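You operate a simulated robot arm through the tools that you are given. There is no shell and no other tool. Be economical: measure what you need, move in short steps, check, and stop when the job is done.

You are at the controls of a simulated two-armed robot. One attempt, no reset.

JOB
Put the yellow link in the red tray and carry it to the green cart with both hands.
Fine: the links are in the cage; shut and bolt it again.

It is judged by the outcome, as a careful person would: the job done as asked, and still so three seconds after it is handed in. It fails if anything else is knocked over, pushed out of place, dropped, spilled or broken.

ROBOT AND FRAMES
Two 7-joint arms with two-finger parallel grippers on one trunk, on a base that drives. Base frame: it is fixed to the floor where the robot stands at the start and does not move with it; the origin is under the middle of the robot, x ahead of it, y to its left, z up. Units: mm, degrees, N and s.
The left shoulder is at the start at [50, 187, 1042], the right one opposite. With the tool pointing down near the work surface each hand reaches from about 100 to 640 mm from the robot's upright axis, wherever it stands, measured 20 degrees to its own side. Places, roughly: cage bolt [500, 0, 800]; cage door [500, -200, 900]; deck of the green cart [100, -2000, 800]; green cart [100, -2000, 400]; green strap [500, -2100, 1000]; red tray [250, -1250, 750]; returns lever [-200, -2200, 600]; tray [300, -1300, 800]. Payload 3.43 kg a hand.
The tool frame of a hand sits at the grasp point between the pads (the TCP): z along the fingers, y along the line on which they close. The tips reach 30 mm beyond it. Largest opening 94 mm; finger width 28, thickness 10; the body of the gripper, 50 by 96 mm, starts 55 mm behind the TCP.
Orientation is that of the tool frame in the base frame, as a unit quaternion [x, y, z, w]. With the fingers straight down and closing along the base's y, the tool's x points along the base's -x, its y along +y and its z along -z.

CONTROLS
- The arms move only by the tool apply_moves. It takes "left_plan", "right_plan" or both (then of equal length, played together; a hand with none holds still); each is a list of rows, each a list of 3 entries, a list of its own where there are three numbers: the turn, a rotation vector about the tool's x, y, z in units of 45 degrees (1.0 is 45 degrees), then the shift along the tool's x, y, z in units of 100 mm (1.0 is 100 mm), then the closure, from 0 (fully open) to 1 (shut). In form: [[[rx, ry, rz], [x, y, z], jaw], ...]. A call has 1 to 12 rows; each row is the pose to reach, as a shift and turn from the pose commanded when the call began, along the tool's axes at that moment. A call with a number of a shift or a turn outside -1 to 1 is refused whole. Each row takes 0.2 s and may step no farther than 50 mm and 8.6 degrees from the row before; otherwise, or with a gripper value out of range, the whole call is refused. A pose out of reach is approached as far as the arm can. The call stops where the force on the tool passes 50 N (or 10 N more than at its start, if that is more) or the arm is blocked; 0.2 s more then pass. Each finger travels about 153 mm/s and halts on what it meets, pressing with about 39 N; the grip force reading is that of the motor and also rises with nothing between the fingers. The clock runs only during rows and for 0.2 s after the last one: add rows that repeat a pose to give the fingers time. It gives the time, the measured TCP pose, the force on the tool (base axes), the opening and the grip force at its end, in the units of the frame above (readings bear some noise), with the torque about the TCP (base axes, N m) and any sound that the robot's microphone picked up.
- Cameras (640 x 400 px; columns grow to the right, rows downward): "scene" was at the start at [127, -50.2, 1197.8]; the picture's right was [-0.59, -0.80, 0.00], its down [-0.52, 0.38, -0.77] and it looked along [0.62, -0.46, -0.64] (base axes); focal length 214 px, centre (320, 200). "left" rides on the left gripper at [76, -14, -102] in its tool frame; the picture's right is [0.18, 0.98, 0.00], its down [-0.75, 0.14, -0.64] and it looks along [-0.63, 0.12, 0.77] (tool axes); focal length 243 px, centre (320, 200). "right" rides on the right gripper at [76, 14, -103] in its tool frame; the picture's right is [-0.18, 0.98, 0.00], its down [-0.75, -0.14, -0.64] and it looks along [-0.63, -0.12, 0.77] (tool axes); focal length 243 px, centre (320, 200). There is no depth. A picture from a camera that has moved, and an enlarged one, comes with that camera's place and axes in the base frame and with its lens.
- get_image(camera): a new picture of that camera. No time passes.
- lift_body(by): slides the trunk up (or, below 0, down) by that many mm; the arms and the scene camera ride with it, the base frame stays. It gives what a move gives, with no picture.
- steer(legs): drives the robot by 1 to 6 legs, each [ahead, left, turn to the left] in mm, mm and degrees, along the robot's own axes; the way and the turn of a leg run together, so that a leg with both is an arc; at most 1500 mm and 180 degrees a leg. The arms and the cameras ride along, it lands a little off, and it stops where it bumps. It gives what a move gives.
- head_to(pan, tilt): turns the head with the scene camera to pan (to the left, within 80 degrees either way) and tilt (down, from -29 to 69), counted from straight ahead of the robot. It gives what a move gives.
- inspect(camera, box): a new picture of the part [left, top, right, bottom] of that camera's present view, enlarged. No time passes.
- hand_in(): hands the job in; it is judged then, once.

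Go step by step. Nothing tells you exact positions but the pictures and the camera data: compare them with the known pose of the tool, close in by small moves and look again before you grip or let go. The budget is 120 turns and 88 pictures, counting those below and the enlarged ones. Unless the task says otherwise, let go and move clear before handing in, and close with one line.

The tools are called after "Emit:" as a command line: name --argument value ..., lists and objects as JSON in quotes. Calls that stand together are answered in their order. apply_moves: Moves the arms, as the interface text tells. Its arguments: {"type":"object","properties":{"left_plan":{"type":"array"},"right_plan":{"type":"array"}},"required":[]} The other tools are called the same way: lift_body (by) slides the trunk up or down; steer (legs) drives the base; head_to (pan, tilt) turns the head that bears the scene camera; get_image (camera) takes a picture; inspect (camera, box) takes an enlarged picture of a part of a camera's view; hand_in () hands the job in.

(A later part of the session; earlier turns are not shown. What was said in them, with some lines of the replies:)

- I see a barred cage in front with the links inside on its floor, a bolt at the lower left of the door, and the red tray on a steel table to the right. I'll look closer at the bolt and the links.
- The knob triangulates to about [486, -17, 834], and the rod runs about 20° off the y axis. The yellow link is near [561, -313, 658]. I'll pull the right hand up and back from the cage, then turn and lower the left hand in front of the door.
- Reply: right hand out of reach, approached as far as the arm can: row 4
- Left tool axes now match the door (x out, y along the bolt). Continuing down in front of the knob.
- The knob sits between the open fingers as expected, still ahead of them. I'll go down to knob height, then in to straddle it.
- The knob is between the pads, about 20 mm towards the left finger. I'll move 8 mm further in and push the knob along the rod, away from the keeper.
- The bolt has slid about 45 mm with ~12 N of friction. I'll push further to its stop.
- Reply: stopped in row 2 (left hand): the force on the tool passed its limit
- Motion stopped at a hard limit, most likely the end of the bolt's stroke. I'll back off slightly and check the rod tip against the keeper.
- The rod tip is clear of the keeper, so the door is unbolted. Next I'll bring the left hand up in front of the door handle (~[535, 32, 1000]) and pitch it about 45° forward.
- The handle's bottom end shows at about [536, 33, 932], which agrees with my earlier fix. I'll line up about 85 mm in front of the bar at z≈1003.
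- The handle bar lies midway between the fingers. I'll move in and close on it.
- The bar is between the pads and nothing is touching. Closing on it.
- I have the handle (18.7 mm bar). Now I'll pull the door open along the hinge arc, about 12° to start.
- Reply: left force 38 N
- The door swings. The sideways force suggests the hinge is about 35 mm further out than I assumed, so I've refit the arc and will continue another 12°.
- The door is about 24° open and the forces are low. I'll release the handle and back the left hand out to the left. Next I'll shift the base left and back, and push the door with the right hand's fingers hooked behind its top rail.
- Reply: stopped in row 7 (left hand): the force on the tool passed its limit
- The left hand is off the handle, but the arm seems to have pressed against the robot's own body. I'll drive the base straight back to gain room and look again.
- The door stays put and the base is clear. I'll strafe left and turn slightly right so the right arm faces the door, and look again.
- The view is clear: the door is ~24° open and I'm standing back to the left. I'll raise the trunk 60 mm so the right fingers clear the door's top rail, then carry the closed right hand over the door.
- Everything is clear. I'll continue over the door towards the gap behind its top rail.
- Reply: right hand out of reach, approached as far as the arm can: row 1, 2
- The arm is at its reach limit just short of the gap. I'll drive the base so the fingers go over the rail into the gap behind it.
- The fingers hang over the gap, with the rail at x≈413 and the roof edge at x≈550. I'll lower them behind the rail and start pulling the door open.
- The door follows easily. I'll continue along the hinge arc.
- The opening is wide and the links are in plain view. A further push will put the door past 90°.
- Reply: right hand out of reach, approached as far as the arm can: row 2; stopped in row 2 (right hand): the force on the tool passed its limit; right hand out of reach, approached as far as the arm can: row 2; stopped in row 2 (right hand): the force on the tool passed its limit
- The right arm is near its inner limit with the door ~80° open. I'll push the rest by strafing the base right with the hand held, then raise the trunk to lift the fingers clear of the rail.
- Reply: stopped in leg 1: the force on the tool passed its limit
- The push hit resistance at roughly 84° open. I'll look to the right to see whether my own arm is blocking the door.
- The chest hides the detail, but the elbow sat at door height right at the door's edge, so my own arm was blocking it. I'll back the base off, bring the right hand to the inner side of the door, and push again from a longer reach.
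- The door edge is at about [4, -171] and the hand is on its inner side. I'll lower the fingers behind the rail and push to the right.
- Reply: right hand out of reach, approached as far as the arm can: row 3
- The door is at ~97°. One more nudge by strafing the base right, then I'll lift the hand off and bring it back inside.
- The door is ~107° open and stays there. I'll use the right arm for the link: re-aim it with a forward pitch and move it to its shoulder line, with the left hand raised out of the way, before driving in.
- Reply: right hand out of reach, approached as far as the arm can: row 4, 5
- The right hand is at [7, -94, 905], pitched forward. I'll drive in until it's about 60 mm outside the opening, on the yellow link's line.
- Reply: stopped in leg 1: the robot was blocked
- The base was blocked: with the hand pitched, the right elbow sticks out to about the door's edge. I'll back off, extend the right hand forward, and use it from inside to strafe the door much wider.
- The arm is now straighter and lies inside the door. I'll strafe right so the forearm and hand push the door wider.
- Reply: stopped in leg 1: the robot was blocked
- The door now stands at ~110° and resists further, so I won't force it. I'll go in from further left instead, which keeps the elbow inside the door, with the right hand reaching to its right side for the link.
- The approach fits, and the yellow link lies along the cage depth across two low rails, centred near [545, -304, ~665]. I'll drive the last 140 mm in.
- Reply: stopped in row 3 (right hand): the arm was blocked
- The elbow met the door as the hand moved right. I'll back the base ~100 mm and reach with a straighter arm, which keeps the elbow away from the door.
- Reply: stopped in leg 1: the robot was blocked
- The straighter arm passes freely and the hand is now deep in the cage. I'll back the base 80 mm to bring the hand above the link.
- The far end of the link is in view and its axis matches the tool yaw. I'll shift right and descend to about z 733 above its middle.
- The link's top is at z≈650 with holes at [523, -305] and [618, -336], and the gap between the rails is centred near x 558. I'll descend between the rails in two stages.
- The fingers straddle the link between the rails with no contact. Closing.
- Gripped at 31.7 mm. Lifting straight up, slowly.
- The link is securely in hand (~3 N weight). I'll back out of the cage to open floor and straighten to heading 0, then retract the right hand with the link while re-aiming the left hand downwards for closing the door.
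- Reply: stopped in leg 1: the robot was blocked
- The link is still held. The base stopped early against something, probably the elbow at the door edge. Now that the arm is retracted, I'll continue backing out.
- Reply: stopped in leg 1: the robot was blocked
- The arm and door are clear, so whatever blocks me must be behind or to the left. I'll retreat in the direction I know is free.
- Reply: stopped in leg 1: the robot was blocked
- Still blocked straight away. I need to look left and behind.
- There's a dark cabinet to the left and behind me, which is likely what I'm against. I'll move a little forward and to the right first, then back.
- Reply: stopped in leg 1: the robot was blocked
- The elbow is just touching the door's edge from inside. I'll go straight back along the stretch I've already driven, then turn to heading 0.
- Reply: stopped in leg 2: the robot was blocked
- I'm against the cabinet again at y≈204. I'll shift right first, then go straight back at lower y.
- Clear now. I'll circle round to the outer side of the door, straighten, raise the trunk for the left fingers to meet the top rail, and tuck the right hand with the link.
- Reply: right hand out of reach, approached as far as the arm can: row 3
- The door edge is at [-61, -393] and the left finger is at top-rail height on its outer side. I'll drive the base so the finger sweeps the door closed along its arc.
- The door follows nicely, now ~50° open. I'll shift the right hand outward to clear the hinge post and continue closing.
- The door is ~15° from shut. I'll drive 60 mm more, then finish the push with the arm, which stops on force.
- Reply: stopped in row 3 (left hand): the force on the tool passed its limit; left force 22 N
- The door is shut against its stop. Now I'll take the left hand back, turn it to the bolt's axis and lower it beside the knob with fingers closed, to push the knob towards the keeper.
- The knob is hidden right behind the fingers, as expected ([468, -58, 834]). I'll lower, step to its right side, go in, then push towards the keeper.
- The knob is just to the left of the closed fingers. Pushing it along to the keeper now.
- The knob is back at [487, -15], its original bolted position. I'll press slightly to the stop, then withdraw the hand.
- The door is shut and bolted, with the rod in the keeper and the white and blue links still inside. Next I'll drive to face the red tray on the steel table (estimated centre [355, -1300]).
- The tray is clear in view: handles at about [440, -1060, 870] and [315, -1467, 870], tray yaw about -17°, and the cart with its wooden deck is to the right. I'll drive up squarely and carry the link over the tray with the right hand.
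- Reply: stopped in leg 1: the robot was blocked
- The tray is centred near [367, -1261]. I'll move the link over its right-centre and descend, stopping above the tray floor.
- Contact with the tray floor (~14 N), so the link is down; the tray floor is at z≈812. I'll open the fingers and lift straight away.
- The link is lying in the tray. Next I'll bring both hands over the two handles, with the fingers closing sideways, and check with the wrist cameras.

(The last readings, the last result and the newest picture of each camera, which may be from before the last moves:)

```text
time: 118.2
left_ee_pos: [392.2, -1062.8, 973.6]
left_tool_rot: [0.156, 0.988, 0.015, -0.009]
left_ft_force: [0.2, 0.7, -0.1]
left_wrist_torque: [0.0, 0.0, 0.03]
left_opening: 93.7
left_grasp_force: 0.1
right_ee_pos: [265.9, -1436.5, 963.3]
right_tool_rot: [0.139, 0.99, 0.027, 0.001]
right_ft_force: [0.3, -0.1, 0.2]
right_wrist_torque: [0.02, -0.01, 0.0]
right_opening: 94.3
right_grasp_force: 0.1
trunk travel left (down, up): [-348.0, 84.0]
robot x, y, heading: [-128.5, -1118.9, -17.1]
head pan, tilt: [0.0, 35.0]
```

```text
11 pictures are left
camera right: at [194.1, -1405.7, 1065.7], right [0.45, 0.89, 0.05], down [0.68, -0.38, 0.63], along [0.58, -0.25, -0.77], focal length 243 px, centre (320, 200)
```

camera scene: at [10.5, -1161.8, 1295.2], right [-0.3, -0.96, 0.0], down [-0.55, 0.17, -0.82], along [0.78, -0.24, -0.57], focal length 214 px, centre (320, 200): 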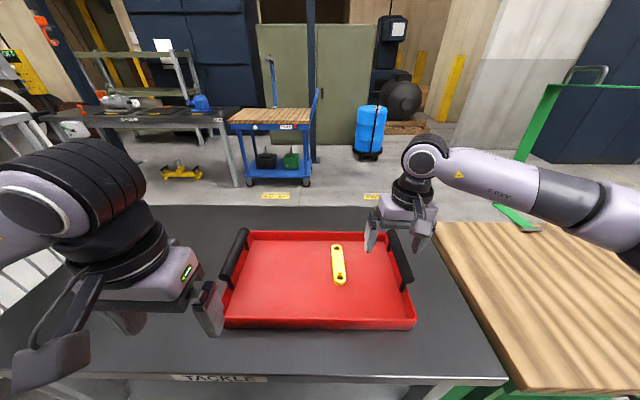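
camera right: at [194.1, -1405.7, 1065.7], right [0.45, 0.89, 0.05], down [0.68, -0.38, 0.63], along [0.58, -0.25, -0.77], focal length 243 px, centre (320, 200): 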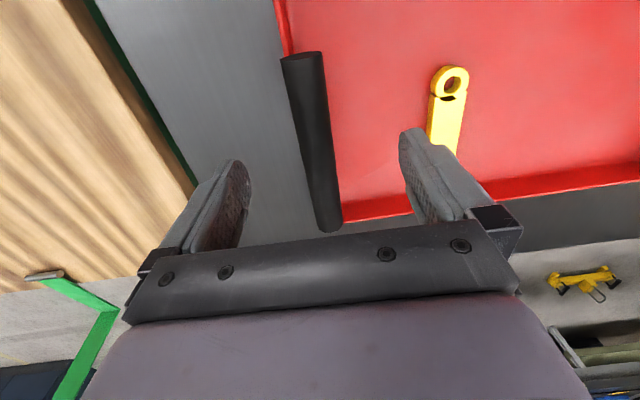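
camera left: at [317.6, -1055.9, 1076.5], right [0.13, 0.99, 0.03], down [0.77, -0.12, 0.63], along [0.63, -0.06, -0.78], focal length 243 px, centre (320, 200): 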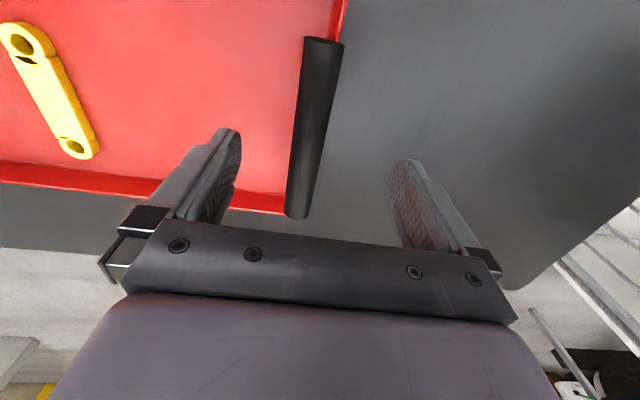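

Handle mid-points come out at [402, -1071, 905] (left) and [280, -1441, 905] (right), both already between the fingers. I'll lower both hands around the bars.

Emit:
apply_moves --left_plan '[[[0, 0, 0], [-0.1, -0.05, 0.2], 0], [[0, 0, 0], [-0.1, -0.05, 0.42], 0], [[0, 0, 0], [-0.1, -0.05, 0.62], 0]]' --right_plan '[[[0, 0, 0], [-0.15, 0, 0.15], 0], [[0, 0, 0], [-0.15, 0, 0.33], 0], [[0, 0, 0], [-0.15, 0, 0.51], 0]]'

Emit:
get_image --camera "scene"

```text
time: 119.0
left_ee_pos: [398.5, -1069.6, 911.5]
left_tool_rot: [0.157, 0.987, 0.014, -0.007]
left_ft_force: [0.0, 0.4, 0.1]
left_wrist_torque: [-0.01, -0.01, 0.01]
left_opening: 94.0
left_grasp_force: 0.1
right_ee_pos: [281.6, -1439.5, 911.6]
right_tool_rot: [0.139, 0.99, 0.027, 0.002]
right_ft_force: [-0.4, -0.3, 0.1]
right_wrist_torque: [-0.03, -0.02, 0.0]
right_opening: 93.8
right_grasp_force: 0.0
trunk travel left (down, up): [-348.0, 84.0]
robot x, y, heading: [-128.2, -1118.8, -17.2]
head pan, tilt: [0.0, 35.0]
```

```text
10 pictures are left
camera scene: at [10.4, -1161.8, 1295.2], right [-0.3, -0.96, 0.0], down [-0.55, 0.17, -0.82], along [0.78, -0.24, -0.57], focal length 214 px, centre (320, 200)
```

scene: 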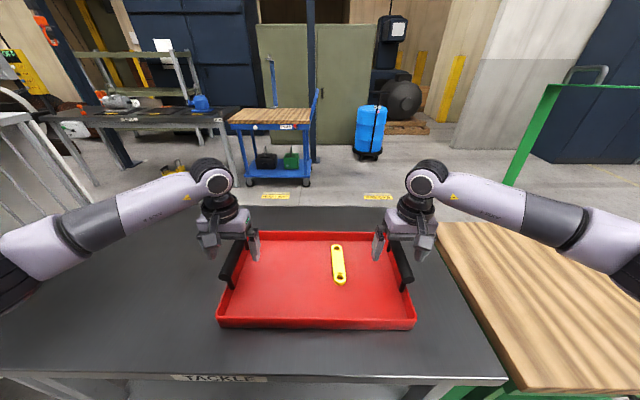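

Both bars sit between the open fingers. Closing both hands together.

Emit:
apply_moves --left_plan '[[[0, 0, 0], [0, 0, 0], 0.4], [[0, 0, 0], [0, 0, 0], 0.7], [[0, 0, 0], [0, 0, 0], 0.95], [[0, 0, 0], [0, 0, 0], 0.95], [[0, 0, 0], [0, 0, 0], 0.95]]' --right_plan '[[[0, 0, 0], [0, 0, 0], 0.4], [[0, 0, 0], [0, 0, 0], 0.7], [[0, 0, 0], [0, 0, 0], 0.95], [[0, 0, 0], [0, 0, 0], 0.95], [[0, 0, 0], [0, 0, 0], 0.95]]'

```text
time: 120.2
left_ee_pos: [398.7, -1068.2, 911.7]
left_tool_rot: [0.155, 0.988, 0.016, -0.007]
left_ft_force: [-0.8, 12.3, 1.2]
left_wrist_torque: [-0.07, -0.5, -0.29]
left_opening: 25.5
left_grasp_force: 38.8
right_ee_pos: [282.2, -1440.5, 911.3]
right_tool_rot: [0.142, 0.99, 0.026, 0.001]
right_ft_force: [-1.9, -14.9, -0.6]
right_wrist_torque: [-0.12, 0.35, -1.37]
right_opening: 26.1
right_grasp_force: 38.8
trunk travel left (down, up): [-348.0, 84.0]
robot x, y, heading: [-129.2, -1115.8, -17.1]
head pan, tilt: [0.0, 35.0]
```

Both handles are held (25–26 mm). I'll lift the tray evenly with the trunk.

Emit:
lift_body --by 75

Emit:
head_to --pan -45 --tilt 35

Emit:
get_image --camera "scene"

```text
time: 121.3
left_ee_pos: [399.7, -1067.7, 985.8]
left_tool_rot: [0.154, 0.988, 0.016, -0.008]
left_ft_force: [3.3, 21.2, -7.3]
left_wrist_torque: [0.31, -0.24, -0.16]
left_opening: 25.5
left_grasp_force: 38.5
right_ee_pos: [282.8, -1439.2, 986.1]
right_tool_rot: [0.141, 0.99, 0.025, 0.001]
right_ft_force: [-3.9, -19.6, -6.5]
right_wrist_torque: [-0.05, 0.34, -1.03]
right_opening: 26.4
right_grasp_force: 39.1
trunk travel left (down, up): [-423.0, 9.0]
robot x, y, heading: [-129.3, -1116.1, -17.2]
head pan, tilt: [0.0, 35.0]
```

```text
time: 122.4
left_ee_pos: [399.7, -1067.8, 986.6]
left_tool_rot: [0.156, 0.988, 0.017, -0.008]
left_ft_force: [3.3, 20.6, -6.1]
left_wrist_torque: [0.29, -0.1, -0.01]
left_opening: 25.5
left_grasp_force: 38.9
right_ee_pos: [281.5, -1440.4, 986.3]
right_tool_rot: [0.141, 0.99, 0.026, 0.001]
right_ft_force: [-3.0, -21.0, -7.5]
right_wrist_torque: [-0.23, 0.26, -1.07]
right_opening: 25.9
right_grasp_force: 39.1
trunk travel left (down, up): [-423.0, 9.0]
robot x, y, heading: [-129.9, -1119.7, -17.2]
head pan, tilt: [-45.0, 35.0]
```

```text
9 pictures are left
camera scene: at [-31.4, -1214.0, 1370.0], right [-0.88, -0.47, 0.0], down [-0.27, 0.51, -0.82], along [0.38, -0.72, -0.57], focal length 214 px, centre (320, 200)
```

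scene: 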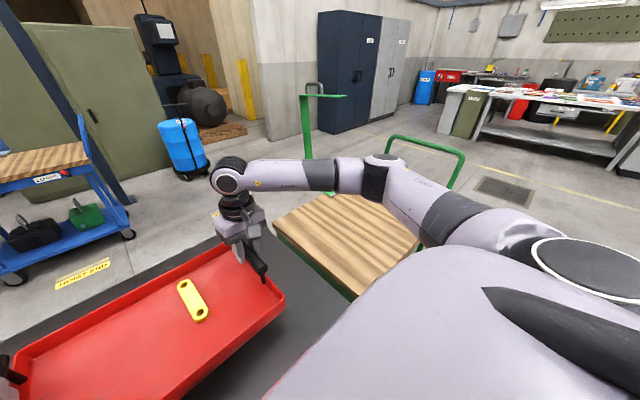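

The tray is up with the link in it. The cart's deck runs from its left edge (about [425, -1695] to [0, -1545]) towards -y, centre about [80, -2000]. I'll back away from the table and strafe right to stand off in front of it.

Emit:
steer --legs '[[-200, 0, 0], [-75, -637, -2.2]]'

Emit:
head_to --pan -12 --tilt 38

Emit:
get_image --camera "scene"

```text
time: 127.2
left_ee_pos: [-58.9, -1621.0, 987.3]
left_tool_rot: [0.171, 0.985, 0.016, -0.008]
left_ft_force: [3.7, 19.8, -6.6]
left_wrist_torque: [0.36, -0.04, -0.09]
left_opening: 25.5
left_grasp_force: 38.6
right_ee_pos: [-188.6, -1988.1, 987.2]
right_tool_rot: [0.157, 0.987, 0.025, 0.002]
right_ft_force: [-3.5, -20.1, -8.3]
right_wrist_torque: [-0.23, 0.17, -1.15]
right_opening: 26.2
right_grasp_force: 39.2
trunk travel left (down, up): [-423.0, 9.0]
robot x, y, heading: [-587.8, -1652.4, -18.8]
head pan, tilt: [-45.0, 35.0]
```

```text
time: 128.2
left_ee_pos: [-59.5, -1619.9, 985.9]
left_tool_rot: [0.173, 0.985, 0.017, -0.008]
left_ft_force: [-4.0, -0.1, -5.7]
left_wrist_torque: [-0.12, -0.06, 0.03]
left_opening: 25.7
left_grasp_force: 39.1
right_ee_pos: [-188.7, -1989.2, 986.3]
right_tool_rot: [0.157, 0.987, 0.026, 0.001]
right_ft_force: [3.5, -0.4, -8.6]
right_wrist_torque: [0.08, 0.32, -1.29]
right_opening: 25.9
right_grasp_force: 39.1
trunk travel left (down, up): [-423.0, 9.0]
robot x, y, heading: [-590.1, -1652.2, -18.7]
head pan, tilt: [-12.0, 38.0]
```

```text
8 pictures are left
camera scene: at [-459.8, -1717.3, 1365.4], right [-0.52, -0.86, 0.0], down [-0.53, 0.32, -0.79], along [0.67, -0.41, -0.62], focal length 214 px, centre (320, 200)
```

scene: 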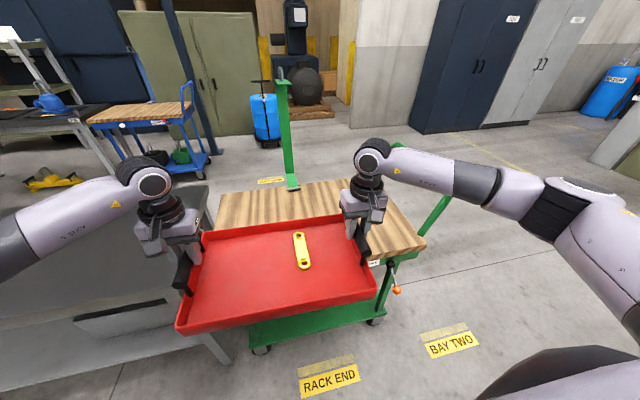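

The deck's front edge is ~540 mm ahead, spanning about +300 to -460 laterally. The tray (±222) fits with the lever well to the right and the green post behind. I'll drive forward 205 mm, then extend both arms 45 mm together.

Emit:
steer --legs '[[205, 0, 0]]'

Emit:
apply_moves --left_plan '[[[0, 0, 0], [-0.1, 0, 0], 0.95], [[0, 0, 0], [-0.2, 0, 0], 0.95], [[0, 0, 0], [-0.3, 0, 0], 0.95], [[0, 0, 0], [-0.4, 0, 0], 0.95], [[0, 0, 0], [-0.45, 0, 0], 0.95]]' --right_plan '[[[0, 0, 0], [-0.1, 0, 0], 0.95], [[0, 0, 0], [-0.2, 0, 0], 0.95], [[0, 0, 0], [-0.3, 0, 0], 0.95], [[0, 0, 0], [-0.4, 0, 0], 0.95], [[0, 0, 0], [-0.45, 0, 0], 0.95]]'

Emit:
get_image --camera "scene"

```text
time: 129.8
left_ee_pos: [134.6, -1690.8, 985.6]
left_tool_rot: [0.174, 0.985, 0.016, -0.009]
left_ft_force: [-3.8, -0.2, -7.3]
left_wrist_torque: [0.2, 0.34, -0.02]
left_opening: 25.5
left_grasp_force: 39.1
right_ee_pos: [3.7, -2059.2, 986.0]
right_tool_rot: [0.16, 0.987, 0.025, 0.002]
right_ft_force: [3.0, -0.2, -7.5]
right_wrist_torque: [-0.08, -0.17, -1.16]
right_opening: 26.1
right_grasp_force: 38.7
trunk travel left (down, up): [-423.0, 9.0]
robot x, y, heading: [-395.8, -1723.5, -19.6]
head pan, tilt: [-12.0, 38.0]
```

```text
time: 131.1
left_ee_pos: [176.2, -1704.8, 985.7]
left_tool_rot: [0.174, 0.984, 0.018, -0.009]
left_ft_force: [-3.8, 1.5, -7.2]
left_wrist_torque: [0.02, -0.05, -0.33]
left_opening: 25.4
left_grasp_force: 38.8
right_ee_pos: [45.4, -2073.5, 985.2]
right_tool_rot: [0.161, 0.987, 0.025, 0.002]
right_ft_force: [3.6, -0.7, -7.4]
right_wrist_torque: [0.18, 0.17, -1.23]
right_opening: 25.9
right_grasp_force: 38.6
trunk travel left (down, up): [-423.0, 9.0]
robot x, y, heading: [-401.3, -1720.2, -19.6]
head pan, tilt: [-12.0, 38.0]
```

```text
7 pictures are left
camera scene: at [-267.1, -1785.3, 1365.4], right [-0.52, -0.85, 0.0], down [-0.53, 0.32, -0.79], along [0.67, -0.41, -0.62], focal length 214 px, centre (320, 200)
```

scene: 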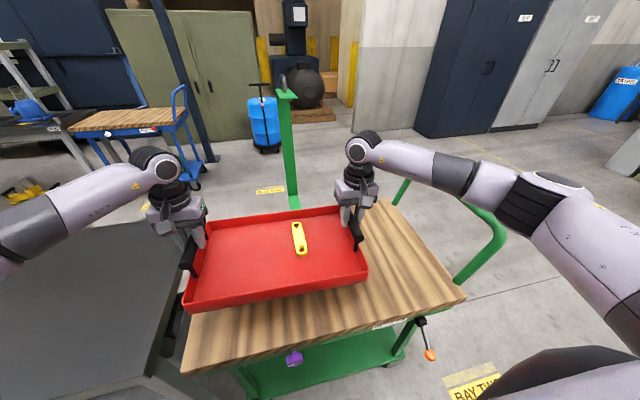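

The tray is over the deck, but its left edge would be only about 14 mm from the deck's left edge. I'll shift both hands 60 mm right together, then start lowering.

Emit:
apply_moves --left_plan '[[[0, 0, 0], [0, -0.12, 0], 0.95], [[0, 0, 0], [0, -0.24, 0], 0.95], [[0, 0, 0], [0, -0.36, 0], 0.95], [[0, 0, 0], [0, -0.48, 0], 0.95], [[0, 0, 0], [0, -0.6, 0], 0.95]]' --right_plan '[[[0, 0, 0], [0, -0.12, 0], 0.95], [[0, 0, 0], [0, -0.24, 0], 0.95], [[0, 0, 0], [0, -0.36, 0], 0.95], [[0, 0, 0], [0, -0.48, 0], 0.95], [[0, 0, 0], [0, -0.6, 0], 0.95]]'

Emit:
lift_body --by -45

Emit:
get_image --camera "scene"

```text
time: 132.2
left_ee_pos: [155.1, -1761.8, 983.6]
left_tool_rot: [0.174, 0.985, 0.018, -0.008]
left_ft_force: [-0.6, 4.6, -6.6]
left_wrist_torque: [0.16, 0.22, 0.43]
left_opening: 25.4
left_grasp_force: 38.9
right_ee_pos: [26.3, -2131.5, 982.1]
right_tool_rot: [0.161, 0.987, 0.024, 0.001]
right_ft_force: [0.1, -4.6, -7.0]
right_wrist_torque: [-0.1, -0.04, -1.02]
right_opening: 25.7
right_grasp_force: 38.7
trunk travel left (down, up): [-423.0, 9.0]
robot x, y, heading: [-399.2, -1723.6, -19.2]
head pan, tilt: [-12.0, 38.0]
```

```text
time: 133.1
left_ee_pos: [153.7, -1761.6, 938.0]
left_tool_rot: [0.174, 0.985, 0.017, -0.008]
left_ft_force: [2.0, 8.8, -6.3]
left_wrist_torque: [0.02, -0.04, 0.41]
left_opening: 25.6
left_grasp_force: 39.2
right_ee_pos: [25.3, -2129.5, 938.0]
right_tool_rot: [0.161, 0.987, 0.025, 0.002]
right_ft_force: [-2.3, -9.8, -7.8]
right_wrist_torque: [-0.09, 0.25, -1.13]
right_opening: 26.1
right_grasp_force: 38.9
trunk travel left (down, up): [-378.0, 54.0]
robot x, y, heading: [-397.2, -1717.5, -19.4]
head pan, tilt: [-12.0, 38.0]
```

```text
6 pictures are left
camera scene: at [-267.5, -1785.3, 1320.5], right [-0.52, -0.85, 0.0], down [-0.53, 0.32, -0.79], along [0.67, -0.41, -0.62], focal length 214 px, centre (320, 200)
```

scene: 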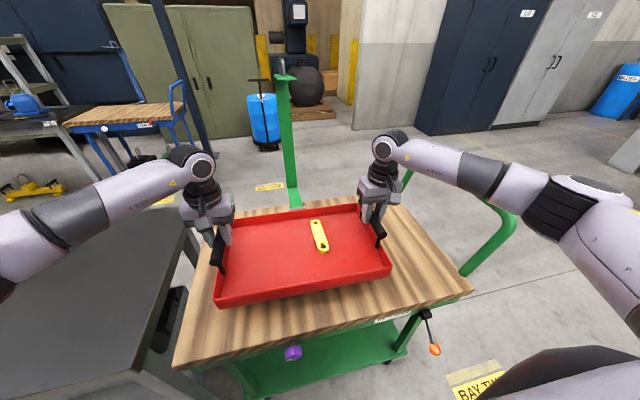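

The tray is well inside the deck. I'll lower it in small steps while watching the hand forces.

Emit:
lift_body --by -18

Emit:
lift_body --by -8

```text
time: 133.8
left_ee_pos: [155.4, -1761.3, 920.3]
left_tool_rot: [0.174, 0.985, 0.017, -0.008]
left_ft_force: [2.5, 11.9, -6.4]
left_wrist_torque: [0.06, -0.22, 0.34]
left_opening: 25.3
left_grasp_force: 39.2
right_ee_pos: [26.2, -2129.3, 920.4]
right_tool_rot: [0.16, 0.987, 0.024, 0.001]
right_ft_force: [-2.9, -11.6, -7.2]
right_wrist_torque: [-0.06, 0.42, -1.08]
right_opening: 25.8
right_grasp_force: 39.0
trunk travel left (down, up): [-360.0, 72.0]
robot x, y, heading: [-397.4, -1720.6, -19.7]
head pan, tilt: [-12.0, 38.0]
```

```text
time: 134.3
left_ee_pos: [154.4, -1760.7, 911.7]
left_tool_rot: [0.174, 0.985, 0.017, -0.008]
left_ft_force: [3.2, 12.6, -7.0]
left_wrist_torque: [0.16, -0.18, 0.42]
left_opening: 25.6
left_grasp_force: 39.1
right_ee_pos: [26.3, -2130.6, 913.0]
right_tool_rot: [0.161, 0.987, 0.025, 0.002]
right_ft_force: [-3.0, -12.8, -7.4]
right_wrist_torque: [-0.07, 0.37, -1.1]
right_opening: 25.9
right_grasp_force: 38.8
trunk travel left (down, up): [-352.0, 80.0]
robot x, y, heading: [-394.3, -1722.8, -19.8]
head pan, tilt: [-12.0, 38.0]
```

No contact yet, so I'll keep lowering in small steps.

Emit:
lift_body --by -7

Emit:
lift_body --by -6

```text
time: 134.9
left_ee_pos: [155.0, -1762.3, 904.3]
left_tool_rot: [0.174, 0.985, 0.017, -0.008]
left_ft_force: [4.0, 15.8, -6.6]
left_wrist_torque: [0.25, -0.16, 0.5]
left_opening: 25.9
left_grasp_force: 38.9
right_ee_pos: [25.8, -2129.2, 905.8]
right_tool_rot: [0.162, 0.987, 0.024, 0.001]
right_ft_force: [-3.8, -15.7, -8.0]
right_wrist_torque: [-0.09, 0.32, -1.08]
right_opening: 26.0
right_grasp_force: 38.7
trunk travel left (down, up): [-345.0, 87.0]
robot x, y, heading: [-397.9, -1716.8, -19.6]
head pan, tilt: [-12.0, 38.0]
```

```text
time: 135.4
left_ee_pos: [155.3, -1762.4, 899.4]
left_tool_rot: [0.174, 0.985, 0.018, -0.009]
left_ft_force: [3.7, 16.4, -7.2]
left_wrist_torque: [0.25, -0.17, 0.5]
left_opening: 25.5
left_grasp_force: 38.9
right_ee_pos: [25.6, -2129.2, 899.1]
right_tool_rot: [0.16, 0.987, 0.025, 0.001]
right_ft_force: [-4.1, -16.8, -7.7]
right_wrist_torque: [-0.11, 0.34, -1.07]
right_opening: 25.6
right_grasp_force: 38.8
trunk travel left (down, up): [-339.0, 93.0]
robot x, y, heading: [-396.5, -1719.8, -19.4]
head pan, tilt: [-12.0, 38.0]
```

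Still hanging free (about -7 N per hand). Continuing.

Emit:
lift_body --by -7

Emit:
lift_body --by -6

Emit:
get_image --camera "scene"

```text
time: 136.0
left_ee_pos: [155.6, -1761.2, 891.4]
left_tool_rot: [0.175, 0.984, 0.018, -0.008]
left_ft_force: [3.8, 16.1, -6.8]
left_wrist_torque: [0.28, -0.15, 0.55]
left_opening: 25.6
left_grasp_force: 39.1
right_ee_pos: [26.4, -2129.8, 892.0]
right_tool_rot: [0.161, 0.987, 0.024, 0.001]
right_ft_force: [-4.5, -16.4, -8.0]
right_wrist_torque: [-0.13, 0.29, -1.07]
right_opening: 25.9
right_grasp_force: 38.8
trunk travel left (down, up): [-332.0, 100.0]
robot x, y, heading: [-399.7, -1720.4, -19.6]
head pan, tilt: [-12.0, 38.0]
```

```text
time: 136.6
left_ee_pos: [154.0, -1762.7, 886.4]
left_tool_rot: [0.174, 0.985, 0.017, -0.009]
left_ft_force: [3.6, 16.9, -6.3]
left_wrist_torque: [0.2, -0.15, 0.54]
left_opening: 25.4
left_grasp_force: 39.6
right_ee_pos: [26.0, -2131.3, 886.1]
right_tool_rot: [0.161, 0.987, 0.025, 0.001]
right_ft_force: [-4.4, -17.3, -7.1]
right_wrist_torque: [-0.14, 0.27, -1.09]
right_opening: 25.9
right_grasp_force: 39.1
trunk travel left (down, up): [-326.0, 106.0]
robot x, y, heading: [-399.7, -1721.2, -19.3]
head pan, tilt: [-12.0, 38.0]
```

```text
5 pictures are left
camera scene: at [-267.5, -1785.3, 1268.4], right [-0.52, -0.85, 0.0], down [-0.53, 0.32, -0.79], along [0.67, -0.41, -0.62], focal length 214 px, centre (320, 200)
```

scene: 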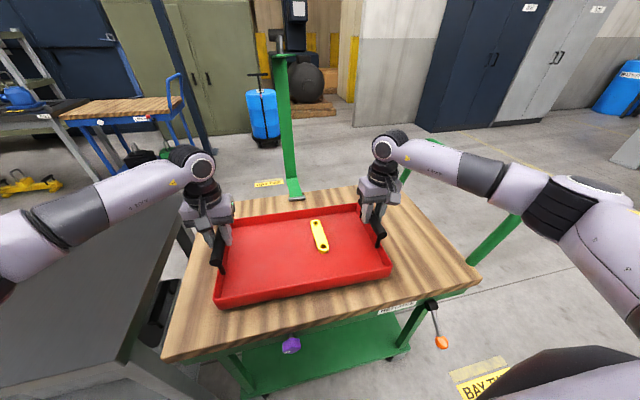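

Still above the deck; the geometry suggests it's lower (~740). I'll lower 20 mm and then continue in small steps.

Emit:
lift_body --by -20

Emit:
lift_body --by -10

Emit:
lift_body --by -8

```text
time: 137.2
left_ee_pos: [154.2, -1761.5, 873.1]
left_tool_rot: [0.174, 0.985, 0.015, -0.003]
left_ft_force: [11.5, 15.0, 20.1]
left_wrist_torque: [0.53, 0.4, 0.38]
left_opening: 25.8
left_grasp_force: 39.1
right_ee_pos: [26.2, -2131.6, 871.7]
right_tool_rot: [0.161, 0.987, 0.024, 0.008]
right_ft_force: [-1.2, -18.6, 15.4]
right_wrist_torque: [-0.08, 0.42, -1.1]
right_opening: 25.7
right_grasp_force: 38.5
trunk travel left (down, up): [-306.0, 126.0]
robot x, y, heading: [-399.1, -1719.0, -19.3]
head pan, tilt: [-12.0, 38.0]
```

```text
time: 137.8
left_ee_pos: [152.3, -1760.8, 866.7]
left_tool_rot: [0.173, 0.985, 0.013, 0.001]
left_ft_force: [11.9, 15.5, 44.2]
left_wrist_torque: [0.39, 0.44, 0.59]
left_opening: 25.8
left_grasp_force: 39.6
right_ee_pos: [25.2, -2129.7, 867.4]
right_tool_rot: [0.162, 0.986, 0.024, 0.013]
right_ft_force: [-2.1, -21.7, 42.5]
right_wrist_torque: [-0.14, 0.33, -1.02]
right_opening: 26.1
right_grasp_force: 38.8
trunk travel left (down, up): [-296.0, 136.0]
robot x, y, heading: [-397.8, -1722.5, -19.6]
head pan, tilt: [-12.0, 38.0]
```

```text
time: 138.2
left_ee_pos: [155.5, -1763.0, 867.9]
left_tool_rot: [0.172, 0.985, 0.011, 0.002]
left_ft_force: [-1.4, 3.7, 19.6]
left_wrist_torque: [0.39, 0.49, 0.26]
left_opening: 26.0
left_grasp_force: 38.6
right_ee_pos: [27.4, -2131.1, 866.6]
right_tool_rot: [0.163, 0.986, 0.025, 0.016]
right_ft_force: [-3.2, -1.0, 20.2]
right_wrist_torque: [0.28, 0.96, -0.7]
right_opening: 25.9
right_grasp_force: 38.5
trunk travel left (down, up): [-293.0, 138.0]
robot x, y, heading: [-398.5, -1718.3, -19.6]
head pan, tilt: [-12.0, 38.0]
stopped: the force on the tool passed its limit (the readings are from after the stop); the commanded pose is now the measured one
```

Contact: the tray is down on the deck. I'll relieve the pressure a few millimetres, then open both hands.

Emit:
lift_body --by 4

Emit:
apply_moves --left_plan '[[[0, 0, 0], [0, 0, 0], 0.7], [[0, 0, 0], [0, 0, 0], 0.4], [[0, 0, 0], [0, 0, 0], 0.1], [[0, 0, 0], [0, 0, 0], 0.0], [[0, 0, 0], [0, 0, 0], 0.0]]' --right_plan '[[[0, 0, 0], [0, 0, 0], 0.7], [[0, 0, 0], [0, 0, 0], 0.4], [[0, 0, 0], [0, 0, 0], 0.1], [[0, 0, 0], [0, 0, 0], 0.0], [[0, 0, 0], [0, 0, 0], 0.0]]'

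Emit:
get_image --camera "scene"

```text
time: 138.7
left_ee_pos: [155.8, -1762.8, 868.0]
left_tool_rot: [0.172, 0.985, 0.011, 0.0]
left_ft_force: [-4.0, 2.6, 7.2]
left_wrist_torque: [-0.35, -0.97, 0.46]
left_opening: 26.0
left_grasp_force: 39.5
right_ee_pos: [27.3, -2131.4, 866.9]
right_tool_rot: [0.162, 0.986, 0.025, 0.014]
right_ft_force: [-2.8, 1.1, 6.5]
right_wrist_torque: [-0.34, -0.85, -1.24]
right_opening: 26.1
right_grasp_force: 38.9
trunk travel left (down, up): [-297.0, 134.0]
robot x, y, heading: [-398.7, -1723.4, -19.2]
head pan, tilt: [-12.0, 38.0]
```

```text
time: 139.9
left_ee_pos: [156.4, -1763.5, 867.8]
left_tool_rot: [0.173, 0.985, 0.013, -0.001]
left_ft_force: [0.8, -0.6, -0.2]
left_wrist_torque: [0.01, 0.0, -0.02]
left_opening: 93.9
left_grasp_force: 0.1
right_ee_pos: [29.7, -2131.1, 867.3]
right_tool_rot: [0.162, 0.986, 0.026, 0.011]
right_ft_force: [-0.4, -0.8, -0.1]
right_wrist_torque: [0.02, -0.01, 0.02]
right_opening: 94.1
right_grasp_force: 0.2
trunk travel left (down, up): [-297.0, 134.0]
robot x, y, heading: [-397.5, -1719.3, -19.4]
head pan, tilt: [-12.0, 38.0]
```

```text
4 pictures are left
camera scene: at [-268.4, -1784.9, 1240.2], right [-0.52, -0.85, 0.0], down [-0.53, 0.32, -0.79], along [0.67, -0.41, -0.62], focal length 214 px, centre (320, 200)
```

scene: 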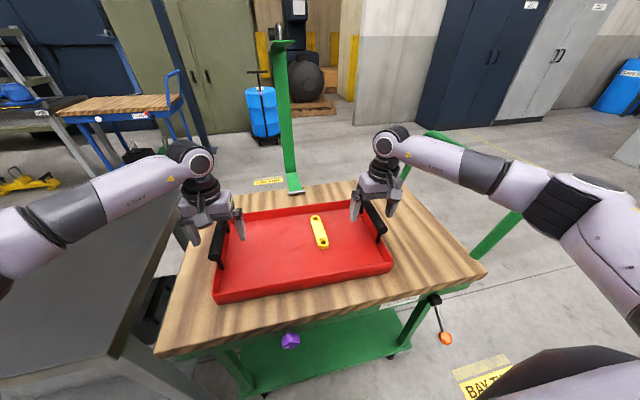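

The tray rests squarely on the cart deck with the link in it, and both hands are open. I'll raise straight up and back away.

Emit:
lift_body --by 120

Emit:
steer --legs '[[-250, 0, 0]]'

Emit:
get_image --camera "scene"

```text
time: 141.4
left_ee_pos: [157.1, -1762.8, 987.3]
left_tool_rot: [0.172, 0.985, 0.013, 0.0]
left_ft_force: [0.1, 0.2, 0.0]
left_wrist_torque: [0.05, 0.01, 0.03]
left_opening: 94.0
left_grasp_force: 0.0
right_ee_pos: [29.0, -2131.1, 986.3]
right_tool_rot: [0.162, 0.986, 0.024, 0.011]
right_ft_force: [0.2, 0.6, -0.3]
right_wrist_torque: [0.02, 0.03, 0.01]
right_opening: 94.0
right_grasp_force: 0.1
trunk travel left (down, up): [-417.0, 14.0]
robot x, y, heading: [-400.4, -1721.5, -19.3]
head pan, tilt: [-12.0, 38.0]
```

```text
time: 143.2
left_ee_pos: [-80.0, -1680.8, 987.2]
left_tool_rot: [0.176, 0.984, 0.012, 0.0]
left_ft_force: [-0.3, 0.4, -0.1]
left_wrist_torque: [0.03, -0.03, -0.02]
left_opening: 93.9
left_grasp_force: 0.0
right_ee_pos: [-210.1, -2049.0, 986.4]
right_tool_rot: [0.163, 0.986, 0.024, 0.012]
right_ft_force: [-0.1, -0.6, 0.1]
right_wrist_torque: [0.03, 0.01, 0.01]
right_opening: 94.0
right_grasp_force: 0.1
trunk travel left (down, up): [-417.0, 14.0]
robot x, y, heading: [-634.2, -1637.8, -19.7]
head pan, tilt: [-12.0, 38.0]
```

```text
3 pictures are left
camera scene: at [-505.9, -1701.3, 1360.3], right [-0.52, -0.85, 0.0], down [-0.52, 0.32, -0.79], along [0.67, -0.41, -0.62], focal length 214 px, centre (320, 200)
```

scene: 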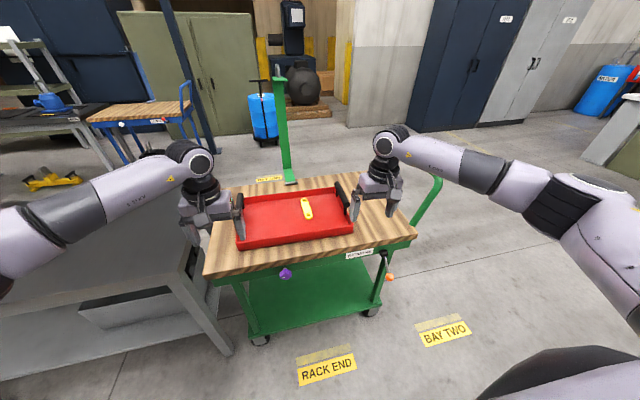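

The tray sits fully on the green cart's deck with the yellow link inside it. Both hands are clear, and the cage was left shut and bolted.

Emit:
hand_in

```text
The job is handed in.
```

The job is handed in: the yellow link is in the red tray, the tray was carried with both hands to the green cart's deck, and the cage is shut and bolted again.
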